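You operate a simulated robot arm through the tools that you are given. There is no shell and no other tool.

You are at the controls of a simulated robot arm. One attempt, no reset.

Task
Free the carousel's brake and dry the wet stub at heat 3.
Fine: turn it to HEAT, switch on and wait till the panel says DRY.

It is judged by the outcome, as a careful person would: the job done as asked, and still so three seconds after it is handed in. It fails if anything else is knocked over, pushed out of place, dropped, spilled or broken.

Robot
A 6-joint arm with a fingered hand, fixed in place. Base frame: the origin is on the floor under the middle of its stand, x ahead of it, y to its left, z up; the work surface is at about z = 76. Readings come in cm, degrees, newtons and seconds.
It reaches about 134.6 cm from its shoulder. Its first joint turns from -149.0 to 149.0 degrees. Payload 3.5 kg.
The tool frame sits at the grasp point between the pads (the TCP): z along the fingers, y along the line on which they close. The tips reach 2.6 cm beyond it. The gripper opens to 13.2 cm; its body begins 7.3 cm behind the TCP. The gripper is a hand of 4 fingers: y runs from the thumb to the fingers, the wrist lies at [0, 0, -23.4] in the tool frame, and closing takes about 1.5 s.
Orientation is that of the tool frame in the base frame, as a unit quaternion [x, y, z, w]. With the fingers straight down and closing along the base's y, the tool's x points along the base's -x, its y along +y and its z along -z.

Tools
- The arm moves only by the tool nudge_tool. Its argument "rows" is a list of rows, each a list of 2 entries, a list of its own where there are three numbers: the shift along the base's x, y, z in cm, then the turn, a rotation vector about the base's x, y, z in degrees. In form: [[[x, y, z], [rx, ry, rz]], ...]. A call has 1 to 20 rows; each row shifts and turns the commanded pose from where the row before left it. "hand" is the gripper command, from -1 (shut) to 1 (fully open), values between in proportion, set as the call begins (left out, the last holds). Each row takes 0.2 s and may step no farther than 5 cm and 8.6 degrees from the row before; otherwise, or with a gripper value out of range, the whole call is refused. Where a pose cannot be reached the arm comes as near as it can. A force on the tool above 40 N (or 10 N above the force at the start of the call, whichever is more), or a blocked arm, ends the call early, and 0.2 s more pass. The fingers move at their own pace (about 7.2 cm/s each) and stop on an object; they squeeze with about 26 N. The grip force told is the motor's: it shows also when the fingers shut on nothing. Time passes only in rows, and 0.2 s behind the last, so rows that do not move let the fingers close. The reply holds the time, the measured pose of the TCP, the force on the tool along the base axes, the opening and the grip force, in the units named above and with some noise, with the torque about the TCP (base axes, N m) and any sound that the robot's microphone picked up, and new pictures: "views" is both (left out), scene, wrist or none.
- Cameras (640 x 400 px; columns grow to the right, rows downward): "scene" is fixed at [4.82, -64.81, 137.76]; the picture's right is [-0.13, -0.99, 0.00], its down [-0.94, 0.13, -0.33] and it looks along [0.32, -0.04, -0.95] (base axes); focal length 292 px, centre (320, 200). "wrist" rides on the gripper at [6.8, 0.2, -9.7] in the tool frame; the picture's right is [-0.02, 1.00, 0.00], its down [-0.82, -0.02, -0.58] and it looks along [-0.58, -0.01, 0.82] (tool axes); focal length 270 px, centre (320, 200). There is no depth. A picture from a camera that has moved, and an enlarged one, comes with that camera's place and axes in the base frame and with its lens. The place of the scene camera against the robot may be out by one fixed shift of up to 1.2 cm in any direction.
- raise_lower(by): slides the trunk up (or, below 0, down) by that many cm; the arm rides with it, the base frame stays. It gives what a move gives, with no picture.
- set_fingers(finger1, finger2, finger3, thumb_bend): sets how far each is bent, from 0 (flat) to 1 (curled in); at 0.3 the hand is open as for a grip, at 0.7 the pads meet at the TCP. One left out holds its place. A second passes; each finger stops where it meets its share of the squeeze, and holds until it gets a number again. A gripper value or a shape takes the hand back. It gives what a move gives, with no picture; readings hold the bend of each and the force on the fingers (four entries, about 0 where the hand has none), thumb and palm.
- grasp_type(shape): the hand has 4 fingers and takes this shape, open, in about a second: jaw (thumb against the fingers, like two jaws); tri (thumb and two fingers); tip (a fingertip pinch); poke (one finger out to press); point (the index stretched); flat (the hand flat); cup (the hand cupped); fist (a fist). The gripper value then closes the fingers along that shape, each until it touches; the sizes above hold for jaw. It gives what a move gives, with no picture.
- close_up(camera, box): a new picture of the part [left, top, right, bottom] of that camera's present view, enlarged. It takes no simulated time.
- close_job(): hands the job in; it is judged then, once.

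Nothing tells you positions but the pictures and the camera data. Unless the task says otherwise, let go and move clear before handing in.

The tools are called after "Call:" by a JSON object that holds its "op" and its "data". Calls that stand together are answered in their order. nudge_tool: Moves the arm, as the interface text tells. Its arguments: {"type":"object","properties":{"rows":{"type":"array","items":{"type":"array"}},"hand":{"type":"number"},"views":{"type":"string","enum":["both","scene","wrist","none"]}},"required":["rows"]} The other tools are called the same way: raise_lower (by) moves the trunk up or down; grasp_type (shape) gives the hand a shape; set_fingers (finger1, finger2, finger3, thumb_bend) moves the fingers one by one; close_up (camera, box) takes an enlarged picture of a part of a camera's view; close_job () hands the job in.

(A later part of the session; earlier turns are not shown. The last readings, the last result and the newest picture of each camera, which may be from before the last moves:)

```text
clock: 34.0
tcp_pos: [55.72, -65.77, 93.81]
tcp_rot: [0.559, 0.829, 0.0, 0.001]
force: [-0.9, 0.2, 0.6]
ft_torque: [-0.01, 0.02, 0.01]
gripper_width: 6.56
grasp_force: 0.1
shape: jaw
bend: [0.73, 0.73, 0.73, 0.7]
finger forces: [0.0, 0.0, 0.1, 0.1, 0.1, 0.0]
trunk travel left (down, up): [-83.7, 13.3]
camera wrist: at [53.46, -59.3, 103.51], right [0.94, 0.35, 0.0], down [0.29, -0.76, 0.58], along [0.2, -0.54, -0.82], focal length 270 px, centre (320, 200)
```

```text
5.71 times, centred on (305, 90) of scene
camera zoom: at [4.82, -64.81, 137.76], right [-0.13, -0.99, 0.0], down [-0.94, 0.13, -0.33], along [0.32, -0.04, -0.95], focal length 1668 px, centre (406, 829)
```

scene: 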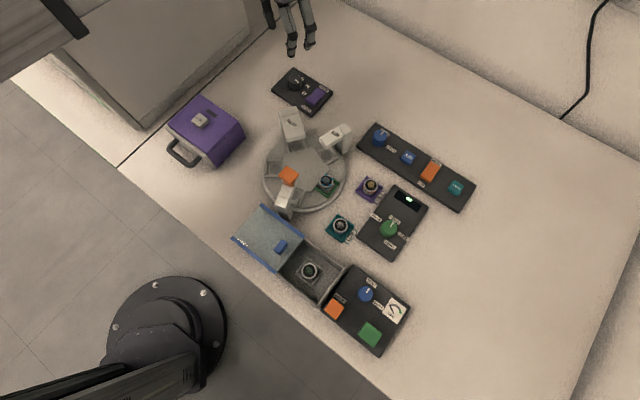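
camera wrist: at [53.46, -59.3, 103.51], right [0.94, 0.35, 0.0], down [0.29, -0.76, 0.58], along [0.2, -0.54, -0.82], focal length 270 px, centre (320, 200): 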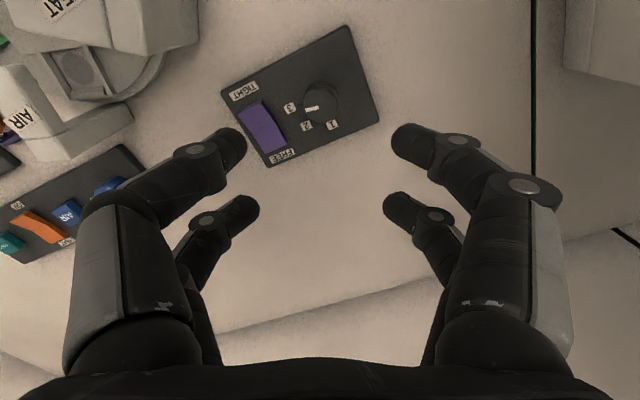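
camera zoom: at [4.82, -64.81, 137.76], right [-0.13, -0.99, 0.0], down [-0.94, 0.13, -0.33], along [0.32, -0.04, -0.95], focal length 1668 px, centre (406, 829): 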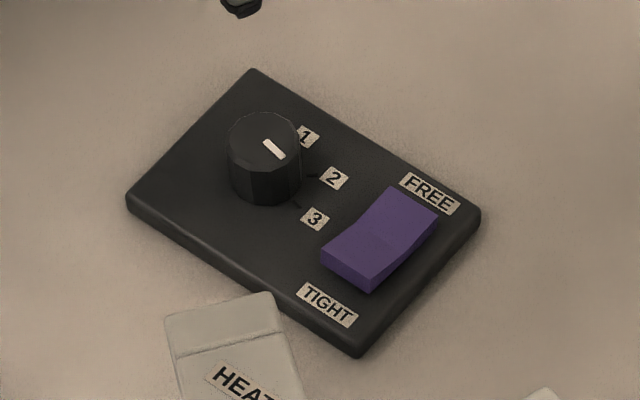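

The pointer lines up with the tick for 3 in both views, and the brake is at FREE. I'll rise for clearance, cross over to the carousel's green selector knob near (16.5, -80.2), and bring the hand back to its original heading on the way.

Call:
{"op": "raise_lower", "data": {"by": 5}}

Call:
{"op": "nudge_tool", "data": {"rows": [[[-4.35, -1.6, 0], [0, 0, 7.5]], [[-4.35, -1.6, 0], [0, 0, 7.5]], [[-4.35, -1.6, 0], [0, 0, 7.5]], [[-4.35, -1.6, 0], [0, 0, 7.5]], [[-4.35, -1.6, 0], [0, 0, 7.5]], [[-4.35, -1.6, 0], [0, 0, 7.5]], [[-4.35, -1.6, 0], [0, 0, 7.5]], [[-4.35, -1.6, 0], [0, 0, 7.5]], [[-4.35, -1.6, 0], [0, 0, 8]], [[0, 0, 0], [0, 0, 0]]], "views": "both"}}

Call:
{"op": "close_up", "data": {"camera": "wrist", "box": [200, 60, 440, 260]}}

Call:
{"op": "close_up", "data": {"camera": "scene", "box": [340, 160, 460, 270]}}

```text
clock: 34.9
tcp_pos: [55.7, -65.66, 98.89]
tcp_rot: [0.559, 0.829, -0.001, 0.0]
force: [-0.4, 0.2, 0.2]
ft_torque: [0.0, 0.0, 0.03]
gripper_width: 6.54
grasp_force: 0.1
shape: jaw
bend: [0.73, 0.73, 0.73, 0.7]
finger forces: [0.0, 0.0, 0.0, 0.1, 0.0, 0.0]
trunk travel left (down, up): [-88.7, 8.3]
```

```text
clock: 37.1
tcp_pos: [16.73, -80.06, 98.76]
tcp_rot: [-0.001, 1.0, 0.001, 0.0]
force: [-0.2, 0.0, -0.2]
ft_torque: [0.02, -0.03, 0.01]
gripper_width: 6.6
grasp_force: 0.2
shape: jaw
bend: [0.73, 0.73, 0.73, 0.7]
finger forces: [0.0, 0.1, 0.0, 0.1, 0.0, 0.0]
trunk travel left (down, up): [-88.7, 8.3]
camera wrist: at [10.0, -79.89, 108.51], right [0.02, 1.0, 0.0], down [0.82, -0.02, 0.58], along [0.58, -0.01, -0.82], focal length 270 px, centre (320, 200)
```

scene: 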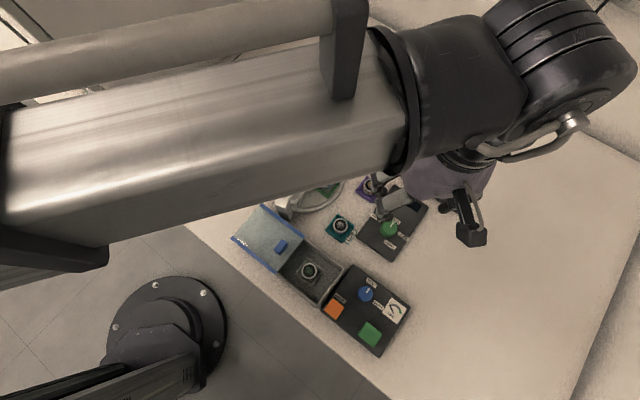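
wrist: 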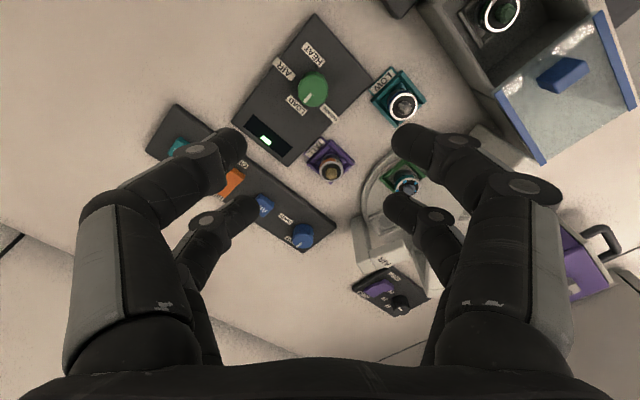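

```text
2.00 times, centred on (320, 160) of wrist
camera zoom: at [10.0, -79.89, 108.51], right [0.02, 1.0, 0.0], down [0.82, -0.02, 0.58], along [0.58, -0.01, -0.82], focal length 541 px, centre (320, 280)
```

zoom: 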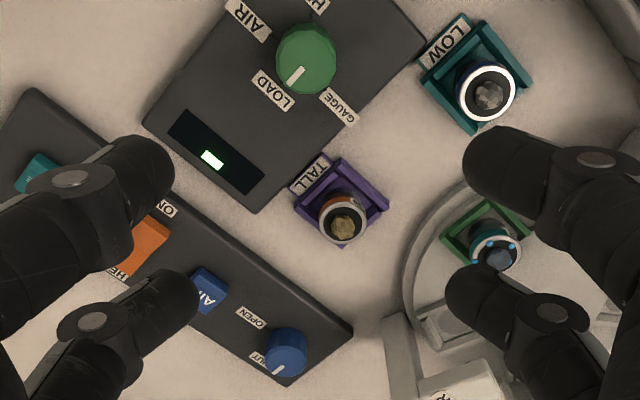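

```text
3.64 times, centred on (400, 215) of scene
camera zoom: at [4.82, -64.81, 137.76], right [-0.13, -0.99, 0.0], down [-0.94, 0.13, -0.33], along [0.32, -0.04, -0.95], focal length 1061 px, centre (29, 146)
```

zoom: 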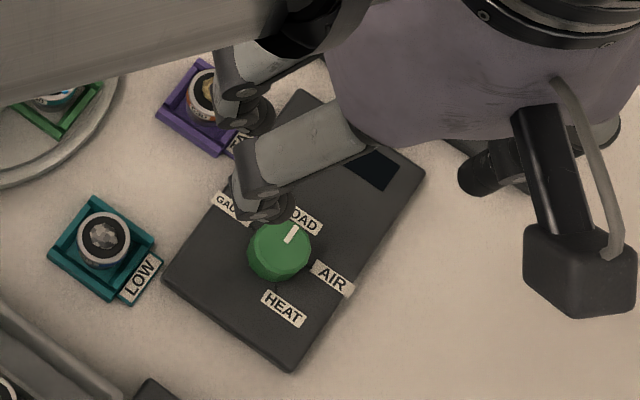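

The green knob is near (16.5, -80.6) and points at LOAD. HEAT is about 140° clockwise by way of AIR, so I'll probably need two grips. First I'll wind the hand counter-clockwise as far as the wrist allows.

Call:
{"op": "nudge_tool", "data": {"rows": [[[-0.05, -0.12, 0], [0, 0, 8]], [[-0.05, -0.12, 0], [0, 0, 8]], [[-0.05, -0.12, 0], [0, 0, 8]], [[-0.05, -0.12, 0], [0, 0, 8]], [[0, 0, 0], [0, 0, 8]], [[0, 0, 0], [0, 0, 8]], [[0, 0, 0], [0, 0, 8]], [[0, 0, 0], [0, 0, 8]], [[0, 0, 0], [0, 0, 0]]], "views": "both"}}

Call:
{"op": "close_up", "data": {"camera": "wrist", "box": [200, 40, 440, 240]}}

```text
clock: 39.1
tcp_pos: [18.76, -79.84, 98.85]
tcp_rot: [-0.021, 1.0, -0.002, -0.005]
force: [-0.3, 1.0, 0.3]
ft_torque: [-0.03, 0.01, 0.02]
gripper_width: 6.56
grasp_force: 0.1
shape: jaw
bend: [0.73, 0.73, 0.73, 0.7]
finger forces: [0.1, 0.0, 0.0, 0.1, 0.0, 0.0]
out of reach, approached as far as the arm can: row 1, 2, 3, 4, 5, 6, 7, 8
trunk travel left (down, up): [-88.7, 8.3]
camera wrist: at [12.09, -79.9, 108.57], right [-0.02, 1.0, 0.0], down [0.82, 0.01, 0.57], along [0.57, 0.01, -0.82], focal length 270 px, centre (320, 200)
```

scene: 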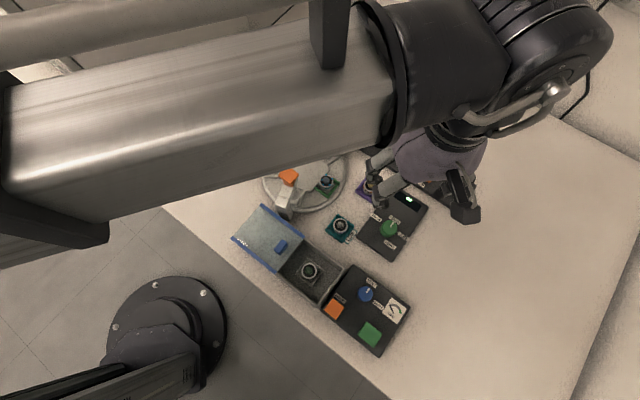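
wrist: 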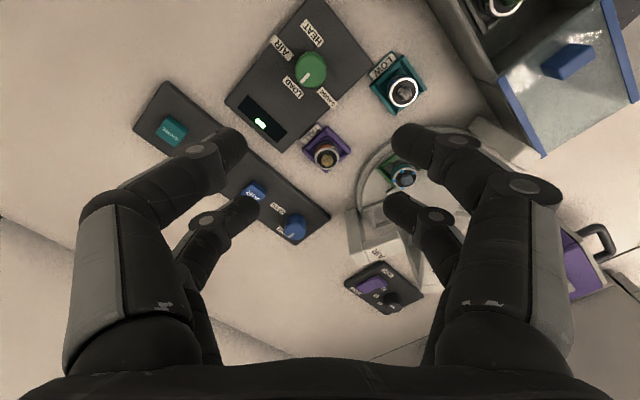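

```text
2.00 times, centred on (320, 140) of wrist
camera zoom: at [12.09, -79.9, 108.57], right [-0.02, 1.0, 0.0], down [0.82, 0.01, 0.57], along [0.57, 0.01, -0.82], focal length 541 px, centre (320, 320)
```

zoom: 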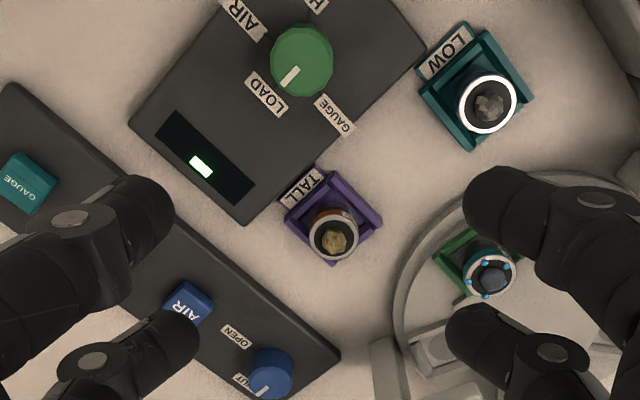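

At this spot the wrist cannot go counter-clockwise past 0°, and the pose drifted slightly while it tried. I'll go back over the knob with a slightly negative heading, square the tool up, and check the view.

Call:
{"op": "nudge_tool", "data": {"rows": [[[-0.8, -0.26, 0], [0.2, -0.55, -4.4]], [[-0.8, -0.26, 0], [0, 0, -1]], [[-0.66, -0.26, 0], [0, 0, 0]], [[0, 0, 0], [0, 0, 0]]], "views": "wrist"}}

Call:
{"op": "close_up", "data": {"camera": "wrist", "box": [200, 0, 440, 200]}}

```text
clock: 40.1
tcp_pos: [16.48, -80.48, 98.8]
tcp_rot: [0.026, 1.0, 0.002, 0.001]
force: [1.0, -0.2, -0.7]
ft_torque: [-0.02, 0.01, -0.01]
gripper_width: 6.51
grasp_force: 0.0
shape: jaw
bend: [0.73, 0.73, 0.73, 0.7]
finger forces: [0.1, 0.1, 0.0, 0.0, 0.0, 0.0]
trunk travel left (down, up): [-88.7, 8.3]
camera wrist: at [9.72, -80.01, 108.5], right [0.08, 1.0, 0.0], down [0.81, -0.07, 0.58], along [0.58, -0.04, -0.82], focal length 270 px, centre (320, 200)
```

wrist: 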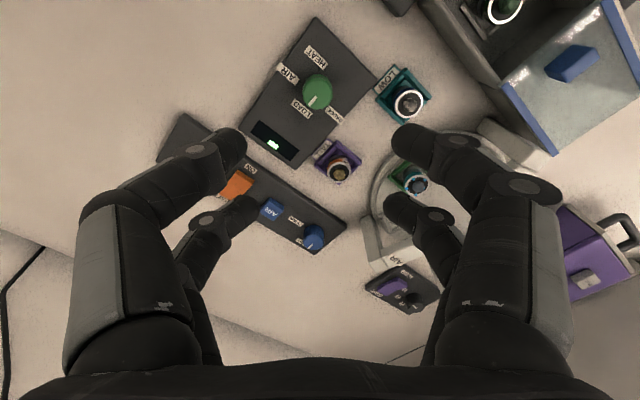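

```text
2.00 times, centred on (320, 100) of wrist
camera zoom: at [9.72, -80.01, 108.5], right [0.08, 1.0, 0.0], down [0.81, -0.07, 0.58], along [0.58, -0.04, -0.82], focal length 541 px, centre (320, 400)
```

zoom: 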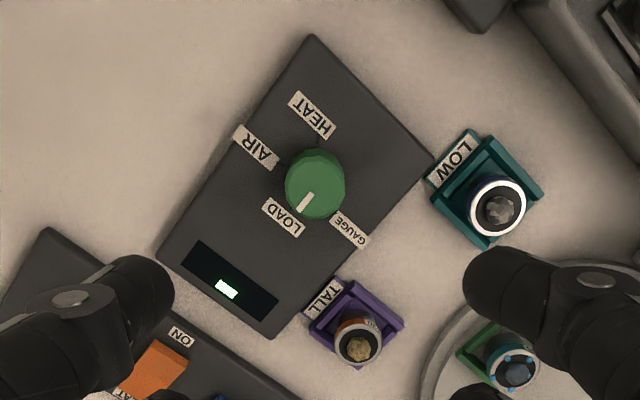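

Call:
{"op": "raise_lower", "data": {"by": -12}}

Call:
{"op": "nudge_tool", "data": {"rows": [[[0.1, -0.1, 0], [0, 0, 0]], [[0, 0, 0], [0, 0, 0]]], "views": "both"}}

Call:
{"op": "close_up", "data": {"camera": "wrist", "box": [200, 0, 440, 240]}}

Call:
{"op": "close_up", "data": {"camera": "scene", "box": [340, 160, 460, 270]}}

```text
clock: 41.6
tcp_pos: [16.38, -80.39, 86.85]
tcp_rot: [0.027, 1.0, 0.0, 0.0]
force: [0.4, 0.0, 0.6]
ft_torque: [0.0, 0.0, 0.0]
gripper_width: 6.57
grasp_force: 0.1
shape: jaw
bend: [0.73, 0.73, 0.73, 0.7]
finger forces: [0.0, 0.0, 0.0, 0.1, 0.0, 0.0]
trunk travel left (down, up): [-76.7, 20.3]
```

```text
clock: 42.2
tcp_pos: [16.5, -80.56, 86.79]
tcp_rot: [0.026, 1.0, 0.001, 0.001]
force: [-0.2, 0.5, -0.3]
ft_torque: [0.03, 0.01, 0.0]
gripper_width: 6.56
grasp_force: 0.0
shape: jaw
bend: [0.73, 0.73, 0.73, 0.7]
finger forces: [0.1, 0.1, 0.1, 0.0, 0.1, 0.1]
trunk travel left (down, up): [-76.7, 20.3]
camera wrist: at [9.82, -80.08, 96.5], right [0.08, 1.0, 0.0], down [0.81, -0.06, 0.58], along [0.58, -0.04, -0.82], focal length 270 px, centre (320, 200)
```

scene: 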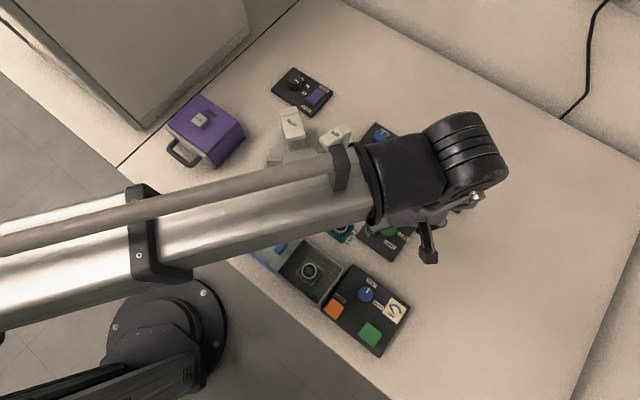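
wrist: 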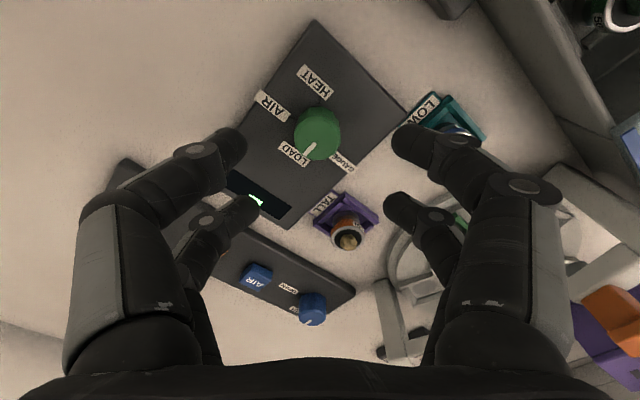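

```text
1.67 times, centred on (320, 120) of wrist
camera zoom: at [9.82, -80.08, 96.5], right [0.08, 1.0, 0.0], down [0.81, -0.06, 0.58], along [0.58, -0.04, -0.82], focal length 450 px, centre (320, 333)
```

zoom: 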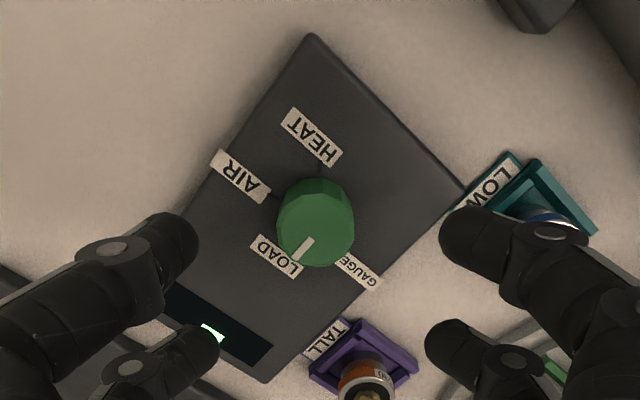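

```text
3.64 times, centred on (400, 215) of scene
camera zoom: at [4.82, -64.81, 137.76], right [-0.13, -0.99, 0.0], down [-0.94, 0.13, -0.33], along [0.32, -0.04, -0.95], focal length 1061 px, centre (29, 146)
```

zoom: 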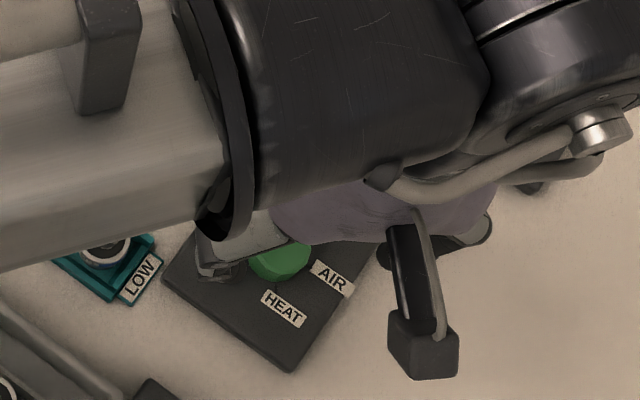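

The knob centre refines to about (16.8, -80.65) with its top near z = 79.3, much like the other knob. The neighbouring TALL and LOW holders are more than 6 cm away. I'll align and descend in stages.

Call:
{"op": "nudge_tool", "data": {"rows": [[[0.25, -0.1, 0], [0, 0, 0]], [[0, 0, 0], [0, 0, 0]]], "views": "none"}}

Call:
{"op": "raise_lower", "data": {"by": -4.5}}

Call:
{"op": "nudge_tool", "data": {"rows": [[[0, 0, 0], [0, 0, 0]]], "views": "wrist"}}

Call:
{"op": "close_up", "data": {"camera": "wrist", "box": [200, 40, 440, 260]}}

```text
clock: 42.8
tcp_pos: [16.83, -80.68, 86.84]
tcp_rot: [0.027, 1.0, 0.001, 0.001]
force: [0.0, -0.1, 0.0]
ft_torque: [-0.02, -0.01, 0.0]
gripper_width: 6.55
grasp_force: 0.0
shape: jaw
bend: [0.73, 0.73, 0.73, 0.7]
finger forces: [0.0, 0.0, 0.0, 0.0, 0.0, 0.0]
trunk travel left (down, up): [-76.7, 20.3]
```

```text
clock: 43.7
tcp_pos: [16.78, -80.75, 82.29]
tcp_rot: [0.027, 1.0, 0.001, 0.001]
force: [0.1, 0.1, -0.3]
ft_torque: [0.01, 0.02, -0.01]
gripper_width: 6.55
grasp_force: 0.0
shape: jaw
bend: [0.73, 0.73, 0.73, 0.7]
finger forces: [0.0, 0.0, 0.0, 0.0, 0.1, 0.1]
trunk travel left (down, up): [-72.2, 24.8]
```

```text
clock: 44.1
tcp_pos: [16.74, -80.75, 82.34]
tcp_rot: [0.026, 1.0, 0.0, 0.001]
force: [0.3, 0.5, 0.3]
ft_torque: [0.02, -0.02, 0.03]
gripper_width: 6.56
grasp_force: 0.1
shape: jaw
bend: [0.73, 0.73, 0.73, 0.7]
finger forces: [0.0, 0.0, 0.0, 0.1, 0.0, 0.0]
trunk travel left (down, up): [-72.2, 24.8]
camera wrist: at [10.07, -80.2, 92.0], right [0.08, 1.0, 0.0], down [0.81, -0.06, 0.58], along [0.58, -0.04, -0.82], focal length 270 px, centre (320, 200)
```

wrist: 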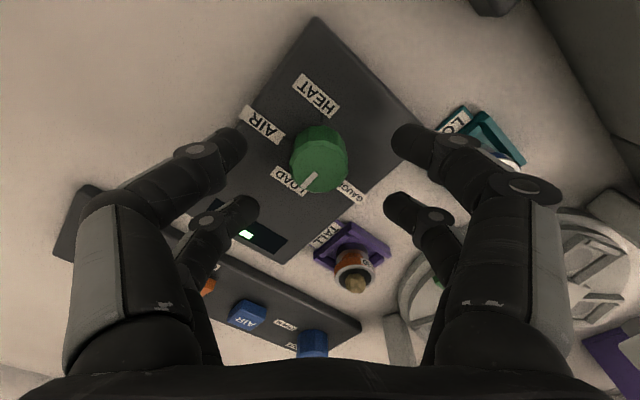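

```text
1.82 times, centred on (320, 150) of wrist
camera zoom: at [10.07, -80.2, 92.0], right [0.08, 1.0, 0.0], down [0.81, -0.06, 0.58], along [0.58, -0.04, -0.82], focal length 491 px, centre (320, 291)
```

zoom: 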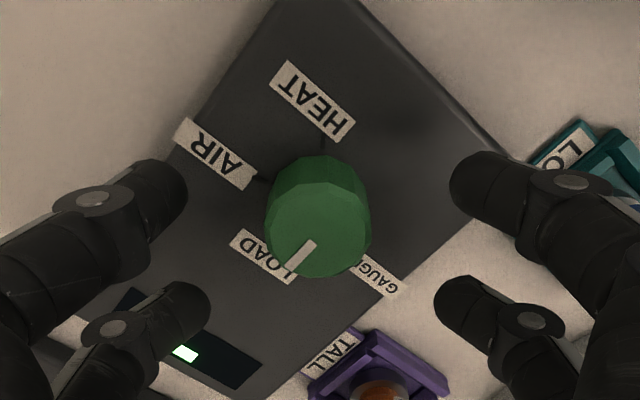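

Call:
{"op": "raise_lower", "data": {"by": -1.5}}

Call:
{"op": "nudge_tool", "data": {"rows": [[[0, 0, 0], [0, 0, 0]], [[0, 0, 0], [0, 0, 0]], [[0, 0, 0], [0, 0, 0]], [[0, 0, 0], [0, 0, 0]], [[0, 0, 0], [0, 0, 0]], [[0, 0, 0], [0, 0, 0]], [[0, 0, 0], [0, 0, 0]]], "hand": -1, "views": "both"}}

Call:
{"op": "close_up", "data": {"camera": "wrist", "box": [200, 40, 440, 260]}}

```text
clock: 44.8
tcp_pos: [16.74, -80.74, 80.9]
tcp_rot: [0.026, 1.0, 0.001, 0.001]
force: [-0.5, -0.2, -0.1]
ft_torque: [0.01, 0.01, 0.0]
gripper_width: 6.56
grasp_force: 0.0
shape: jaw
bend: [0.73, 0.73, 0.73, 0.7]
finger forces: [0.0, 0.0, 0.0, 0.0, 0.0, 0.0]
trunk travel left (down, up): [-70.7, 26.3]
```

```text
clock: 46.4
tcp_pos: [16.82, -80.61, 80.82]
tcp_rot: [0.026, 1.0, 0.002, 0.001]
force: [2.5, 6.8, -9.8]
ft_torque: [0.2, -0.08, 0.02]
gripper_width: 0.18
grasp_force: 25.7
shape: jaw
bend: [0.71, 0.71, 0.71, 0.73]
finger forces: [28.5, 22.6, 23.5, 0.1, 20.4, 0.0]
trunk travel left (down, up): [-70.7, 26.3]
camera wrist: at [10.11, -80.18, 90.47], right [0.08, 1.0, 0.0], down [0.81, -0.07, 0.58], along [0.58, -0.04, -0.82], focal length 270 px, centre (320, 200)
```

scene: 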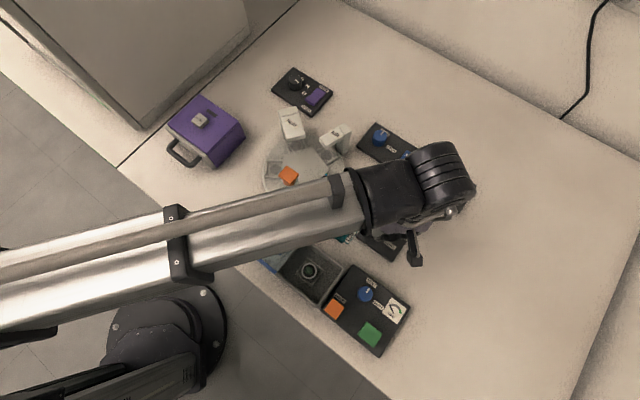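
wrist: 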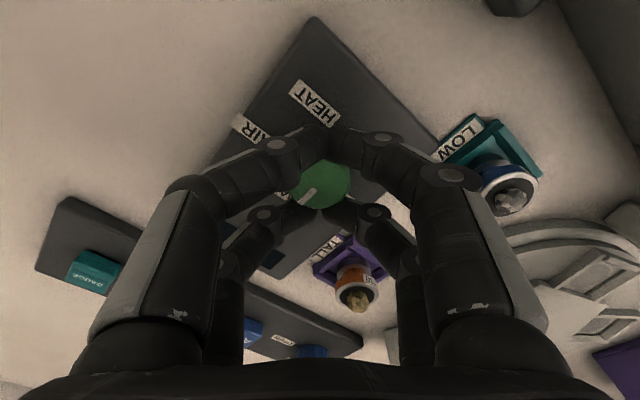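

```text
1.82 times, centred on (320, 150) of wrist
camera zoom: at [10.11, -80.18, 90.47], right [0.08, 1.0, 0.0], down [0.81, -0.07, 0.58], along [0.58, -0.04, -0.82], focal length 491 px, centre (320, 291)
```

zoom: 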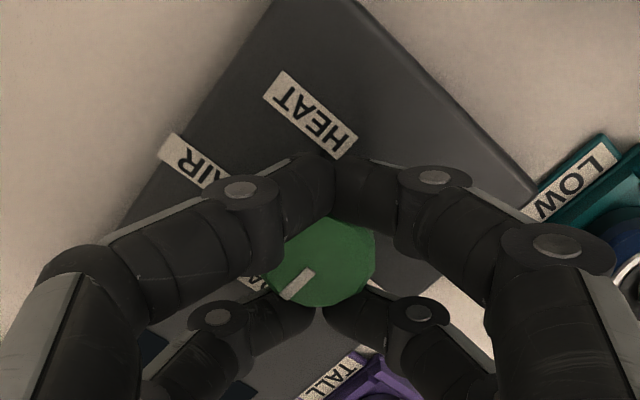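

All four digits now bear on the green knob. I'll turn a little clockwise to check that it follows.

Call:
{"op": "nudge_tool", "data": {"rows": [[[0, 0, 0], [0, 0, -5]], [[0, 0, 0], [0, 0, -5]], [[0, 0, 0], [0, 0, -5]], [[0, 0, 0], [0, 0, -5]], [[0, 0, 0], [0, 0, 0]]], "views": "both"}}

Call:
{"op": "close_up", "data": {"camera": "wrist", "box": [200, 40, 440, 260]}}

```text
clock: 47.5
tcp_pos: [16.83, -80.68, 80.87]
tcp_rot: [0.2, 0.98, 0.0, 0.0]
force: [3.8, 5.1, -8.5]
ft_torque: [0.12, -0.13, -0.01]
gripper_width: 0.21
grasp_force: 26.4
shape: jaw
bend: [0.71, 0.71, 0.71, 0.73]
finger forces: [29.3, 22.6, 23.8, 0.1, 20.7, 0.1]
trunk travel left (down, up): [-70.7, 26.3]
camera wrist: at [10.73, -77.86, 90.47], right [0.42, 0.91, 0.0], down [0.74, -0.34, 0.58], along [0.53, -0.24, -0.82], focal length 270 px, centre (320, 200)
```

scene: 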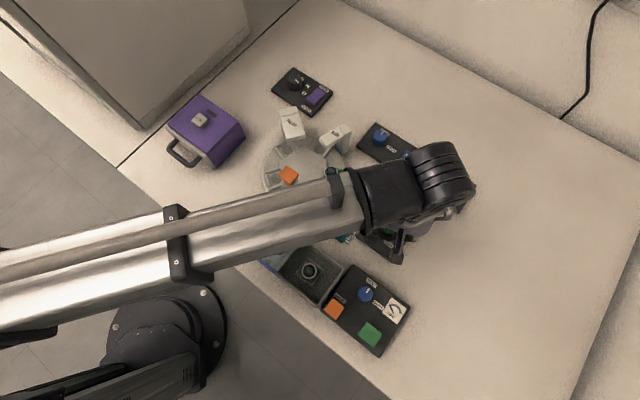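
wrist: 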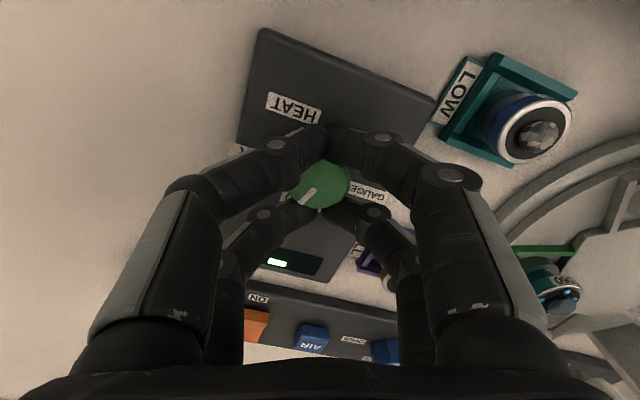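

```text
1.82 times, centred on (320, 150) of wrist
camera zoom: at [10.73, -77.86, 90.47], right [0.42, 0.91, 0.0], down [0.74, -0.34, 0.58], along [0.53, -0.24, -0.82], focal length 491 px, centre (320, 291)
```

zoom: 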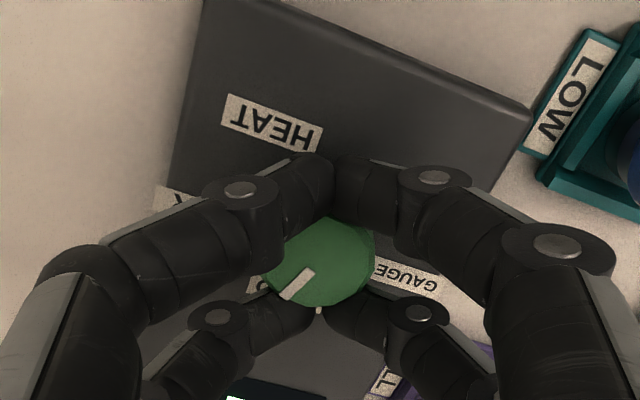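

The knob and the carousel follow together, so I'll continue turning at a moderate rate.

Call:
{"op": "nudge_tool", "data": {"rows": [[[0, 0, 0], [0, 0, -4]], [[0, 0, 0], [0, 0, -4]], [[0, 0, 0], [0, 0, -4]], [[0, 0, 0], [0, 0, -4]], [[0, 0, 0], [0, 0, -4]], [[0, 0, 0], [0, 0, -4]], [[0, 0, 0], [0, 0, -4]], [[0, 0, 0], [0, 0, -4]], [[0, 0, 0], [0, 0, -4]], [[0, 0, 0], [0, 0, -4]], [[0, 0, 0], [0, 0, -4]], [[0, 0, 0], [0, 0, -4]], [[0, 0, 0], [0, 0, -4]], [[0, 0, 0], [0, 0, 0]]], "views": "both"}}

Call:
{"op": "close_up", "data": {"camera": "scene", "box": [250, 90, 370, 190]}}

```text
clock: 50.5
tcp_pos: [16.79, -80.75, 80.75]
tcp_rot: [0.61, 0.793, 0.0, 0.002]
force: [13.3, 0.2, -3.6]
ft_torque: [-0.05, -0.35, 0.01]
gripper_width: 0.18
grasp_force: 26.0
shape: jaw
bend: [0.71, 0.71, 0.71, 0.73]
finger forces: [32.2, 26.2, 24.7, 0.0, 20.5, 0.1]
trunk travel left (down, up): [-70.7, 26.3]
camera wrist: at [15.38, -74.09, 90.47], right [0.97, 0.23, 0.0], down [0.19, -0.79, 0.58], along [0.14, -0.56, -0.82], focal length 270 px, centre (320, 200)
```

scene: 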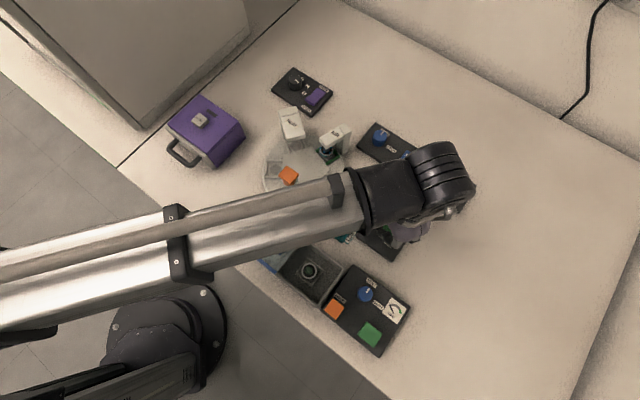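
wrist: 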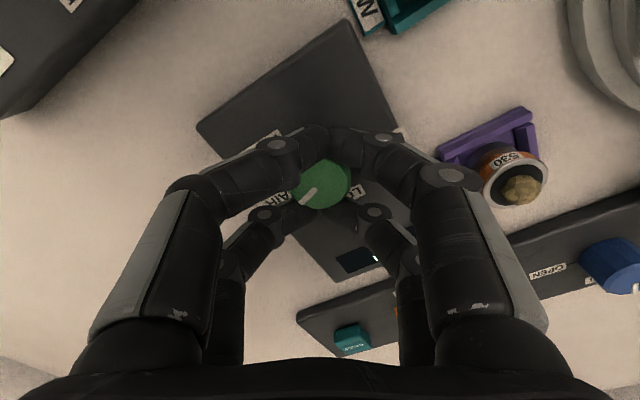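

```text
4.00 times, centred on (310, 140) of scene
camera zoom: at [4.82, -64.81, 137.76], right [-0.13, -0.99, 0.0], down [-0.94, 0.13, -0.33], along [0.32, -0.04, -0.95], focal length 1167 px, centre (360, 440)
```

zoom: 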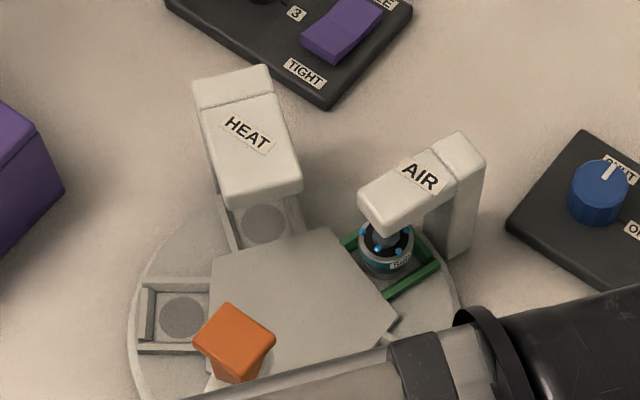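

The stub is now under the AIR head, after about 72° of turn. I'll keep turning toward HEAT; if the wrist runs out of travel I'll re-grip.

Call:
{"op": "nudge_tool", "data": {"rows": [[[0, 0, 0], [0, 0, -4]], [[0, 0, 0], [0, 0, -4]], [[0, 0, 0], [0, 0, -4]], [[0, 0, 0], [0, 0, -4]], [[0, 0, 0], [0, 0, -4]], [[0, 0, 0], [0, 0, -4]], [[0, 0, 0], [0, 0, -4]], [[0, 0, 0], [0, 0, -4]], [[0, 0, 0], [0, 0, -4]], [[0, 0, 0], [0, 0, 0]]], "views": "both"}}

Call:
{"op": "close_up", "data": {"camera": "scene", "box": [250, 90, 370, 190]}}

```text
clock: 52.8
tcp_pos: [16.85, -80.85, 80.71]
tcp_rot: [0.825, 0.566, -0.001, 0.001]
force: [13.8, -10.2, 3.0]
ft_torque: [-0.31, -0.32, -0.01]
gripper_width: 0.18
grasp_force: 25.5
shape: jaw
bend: [0.71, 0.71, 0.71, 0.73]
finger forces: [34.8, 30.0, 25.4, 0.0, 0.0, 0.0]
trunk travel left (down, up): [-70.7, 26.3]
camera wrist: at [19.59, -74.43, 90.45], right [0.92, -0.38, 0.0], down [-0.31, -0.75, 0.58], along [-0.22, -0.54, -0.81], focal length 270 px, centre (320, 200)
```

scene: 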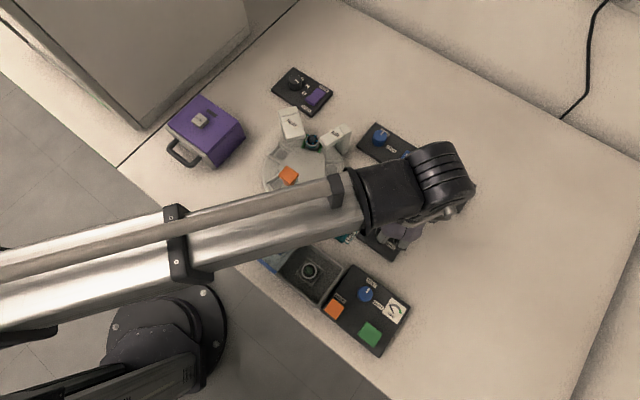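
wrist: 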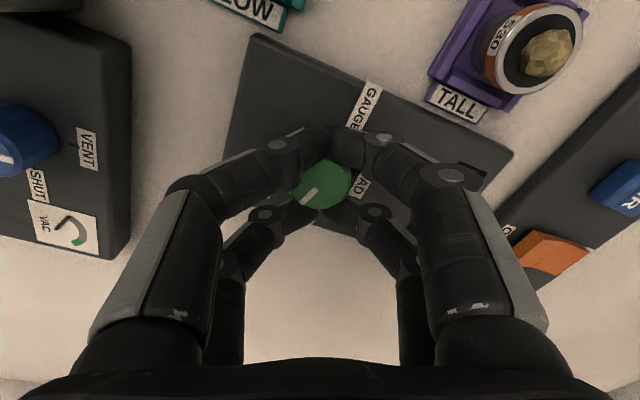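

```text
4.00 times, centred on (310, 140) of scene
camera zoom: at [4.82, -64.81, 137.76], right [-0.13, -0.99, 0.0], down [-0.94, 0.13, -0.33], along [0.32, -0.04, -0.95], focal length 1167 px, centre (360, 440)
```

zoom: 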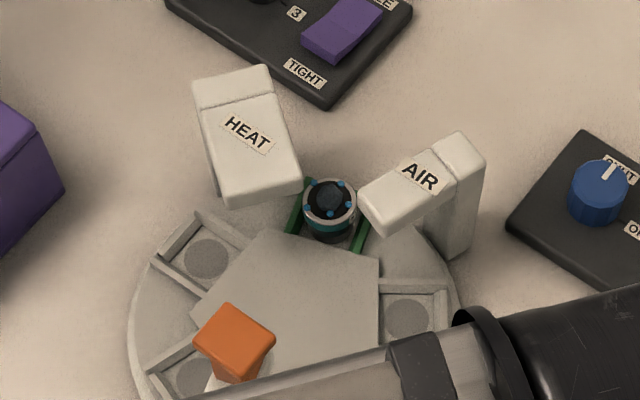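

The stub is about halfway between AIR and HEAT with the wet beads still on it. I'll continue.

Call:
{"op": "nudge_tool", "data": {"rows": [[[0, 0, 0], [0, 0, -4]], [[0, 0, 0], [0, 0, -4]], [[0, 0, 0], [0, 0, -4]], [[0, 0, 0], [0, 0, -4]], [[0, 0, 0], [0, 0, -4]], [[0, 0, 0], [0, 0, -4]], [[0, 0, 0], [0, 0, -4]], [[0, 0, 0], [0, 0, 0]]], "views": "both"}}

Call:
{"op": "close_up", "data": {"camera": "scene", "box": [250, 90, 370, 190]}}

Call:
{"op": "close_up", "data": {"camera": "wrist", "box": [200, 40, 440, 260]}}

```text
clock: 54.5
tcp_pos: [16.84, -80.82, 80.75]
tcp_rot: [0.937, 0.349, -0.001, 0.001]
force: [9.7, -11.6, 3.0]
ft_torque: [-0.32, -0.19, -0.01]
gripper_width: 0.17
grasp_force: 26.5
shape: jaw
bend: [0.71, 0.71, 0.71, 0.74]
finger forces: [37.7, 29.5, 24.6, 0.0, 0.1, 0.0]
trunk travel left (down, up): [-70.7, 26.3]
camera wrist: at [22.25, -76.41, 90.45], right [0.64, -0.77, 0.0], down [-0.63, -0.52, 0.58], along [-0.45, -0.37, -0.81], focal length 270 px, centre (320, 200)
```

scene: 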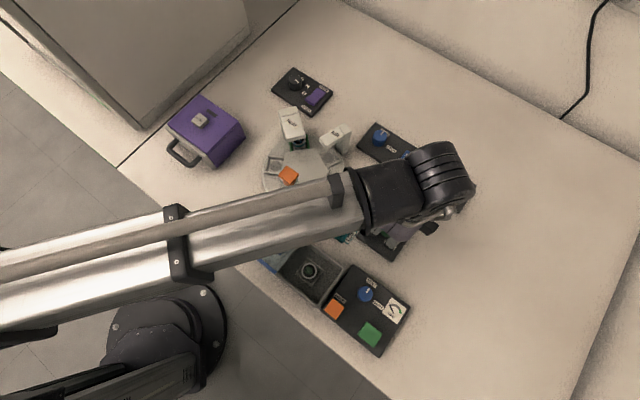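
wrist: 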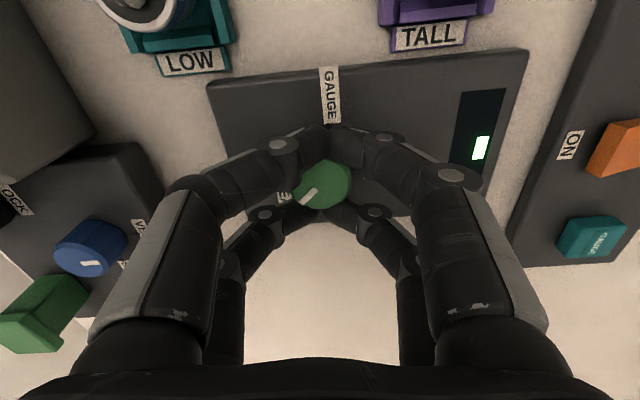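

```text
4.00 times, centred on (310, 140) of scene
camera zoom: at [4.82, -64.81, 137.76], right [-0.13, -0.99, 0.0], down [-0.94, 0.13, -0.33], along [0.32, -0.04, -0.95], focal length 1167 px, centre (360, 440)
```

zoom: 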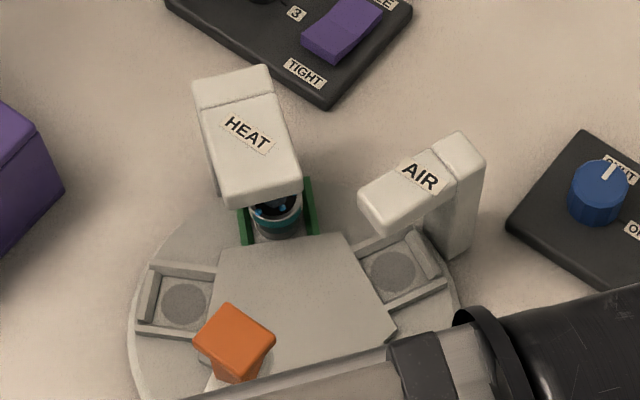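

```text
1.82 times, centred on (320, 150) of wrist
camera zoom: at [22.25, -76.41, 90.45], right [0.64, -0.77, 0.0], down [-0.63, -0.52, 0.58], along [-0.45, -0.37, -0.81], focal length 491 px, centre (320, 291)
```

zoom: 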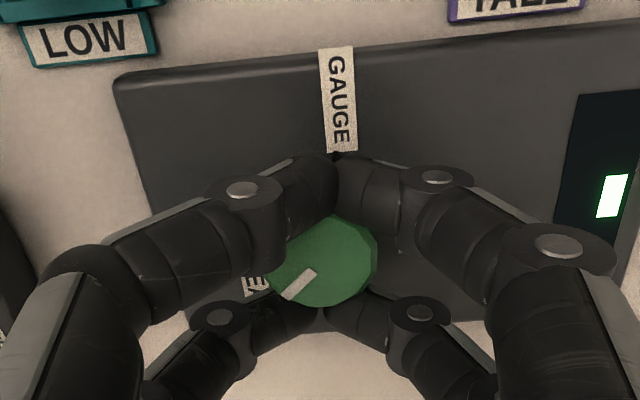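

The stub is nearly under HEAT. Comparing the slots with their rest positions, about 6° more is needed.

Call:
{"op": "nudge_tool", "data": {"rows": [[[0, 0, 0], [0, 0, -3]], [[0, 0, 0], [0, 0, -3]], [[0, 0, 0], [0, 0, 0]], [[0, 0, 0], [0, 0, 0]]], "views": "both"}}

Call:
{"op": "close_up", "data": {"camera": "scene", "box": [250, 90, 370, 190]}}

Call:
{"op": "close_up", "data": {"camera": "wrist", "box": [200, 40, 440, 260]}}

```text
clock: 55.5
tcp_pos: [16.83, -80.77, 80.83]
tcp_rot: [0.954, 0.3, -0.001, 0.001]
force: [5.5, -12.8, 2.4]
ft_torque: [-0.36, -0.1, -0.07]
gripper_width: 0.18
grasp_force: 25.7
shape: jaw
bend: [0.71, 0.71, 0.71, 0.74]
finger forces: [36.5, 29.0, 25.7, 0.1, 0.0, 0.1]
trunk travel left (down, up): [-70.7, 26.3]
camera wrist: at [22.68, -77.0, 90.45], right [0.55, -0.83, 0.0], down [-0.68, -0.45, 0.58], along [-0.48, -0.32, -0.82], focal length 270 px, centre (320, 200)
```

scene: 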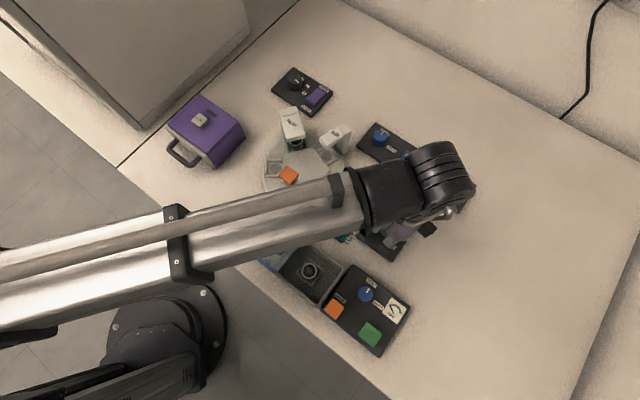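
wrist: 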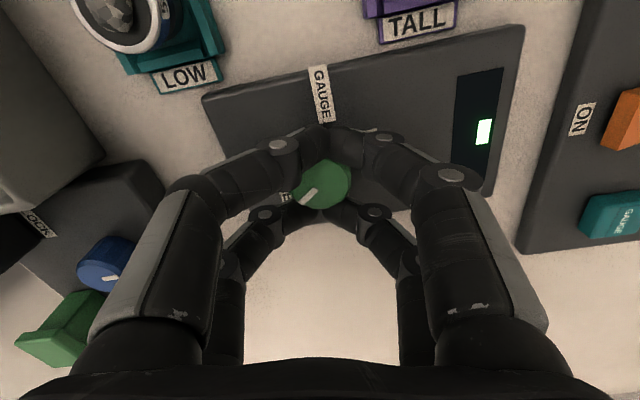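

```text
4.00 times, centred on (310, 140) of scene
camera zoom: at [4.82, -64.81, 137.76], right [-0.13, -0.99, 0.0], down [-0.94, 0.13, -0.33], along [0.32, -0.04, -0.95], focal length 1167 px, centre (360, 440)
```

zoom: 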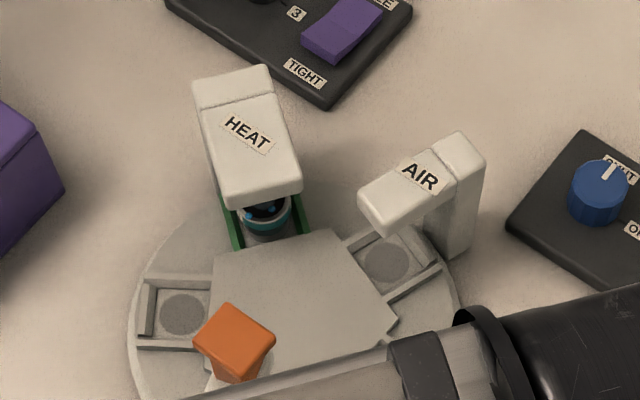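

```text
1.82 times, centred on (320, 150) of wrist
camera zoom: at [22.68, -77.0, 90.45], right [0.55, -0.83, 0.0], down [-0.68, -0.45, 0.58], along [-0.48, -0.32, -0.82], focal length 491 px, centre (320, 291)
```

zoom: 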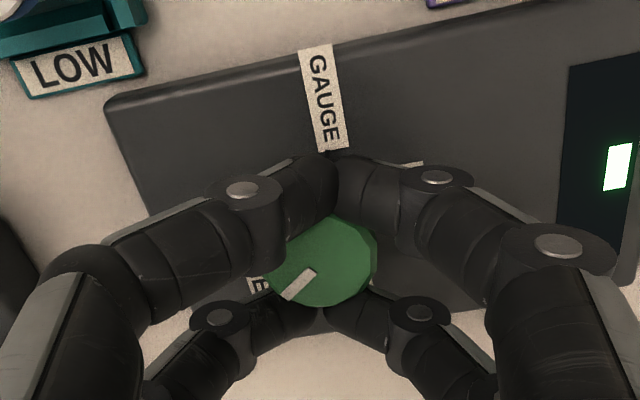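

Slots are within about 2° of their rest positions. I'll turn 2° more, then release, rise and inspect.

Call:
{"op": "nudge_tool", "data": {"rows": [[[0, 0, 0], [0, 0, -2]], [[0, 0, 0], [0, 0, 0]]], "views": "none"}}

Call:
{"op": "nudge_tool", "data": {"rows": [[[0, 0, 0], [0, 0, 0]], [[0, 0, 0], [0, 0, 0]], [[0, 0, 0], [0, 0, 0]], [[0, 0, 0], [0, 0, 0]], [[0, 0, 0], [0, 0, 0]]], "hand": 0, "views": "both"}}

Call:
{"op": "close_up", "data": {"camera": "scene", "box": [250, 90, 370, 190]}}

Call:
{"op": "close_up", "data": {"camera": "wrist", "box": [200, 40, 440, 260]}}

```text
clock: 56.1
tcp_pos: [16.78, -80.75, 80.8]
tcp_rot: [0.959, 0.284, -0.001, 0.001]
force: [4.9, -11.8, 2.9]
ft_torque: [-0.36, 0.01, 0.01]
gripper_width: 0.14
grasp_force: 25.9
shape: jaw
bend: [0.71, 0.71, 0.71, 0.74]
finger forces: [37.4, 28.6, 27.3, 0.0, 0.0, 0.0]
trunk travel left (down, up): [-70.7, 26.3]
```

```text
clock: 57.4
tcp_pos: [16.82, -80.72, 80.8]
tcp_rot: [0.959, 0.284, -0.001, 0.001]
force: [0.7, 0.1, 1.3]
ft_torque: [0.0, -0.02, -0.03]
gripper_width: 6.52
grasp_force: 0.0
shape: jaw
bend: [0.73, 0.73, 0.73, 0.7]
finger forces: [0.1, 0.1, 0.0, 0.1, 0.1, 0.0]
trunk travel left (down, up): [-70.7, 26.3]
camera wrist: at [22.78, -77.13, 90.5], right [0.52, -0.85, 0.0], down [-0.7, -0.43, 0.58], along [-0.49, -0.3, -0.82], focal length 270 px, centre (320, 200)
```

scene: 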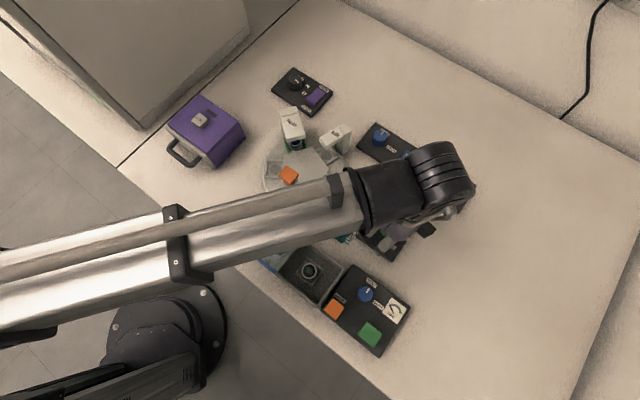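
wrist: 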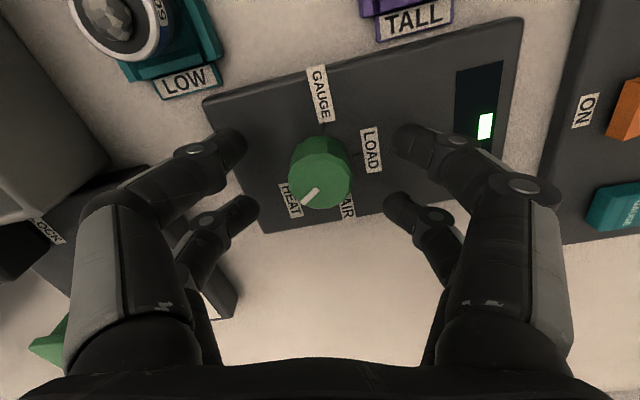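

```text
4.00 times, centred on (310, 140) of scene
camera zoom: at [4.82, -64.81, 137.76], right [-0.13, -0.99, 0.0], down [-0.94, 0.13, -0.33], along [0.32, -0.04, -0.95], focal length 1167 px, centre (360, 440)
```

zoom: 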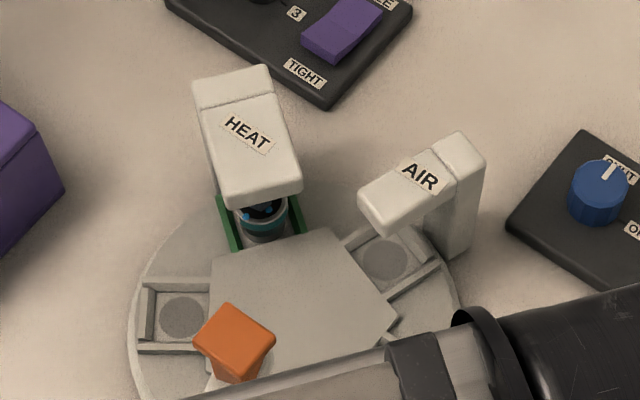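

```text
1.82 times, centred on (320, 150) of wrist
camera zoom: at [22.78, -77.13, 90.5], right [0.52, -0.85, 0.0], down [-0.7, -0.43, 0.58], along [-0.49, -0.3, -0.82], focal length 491 px, centre (320, 291)
```

zoom: 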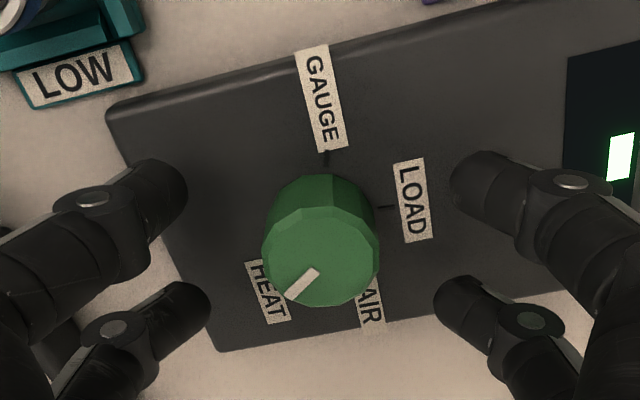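

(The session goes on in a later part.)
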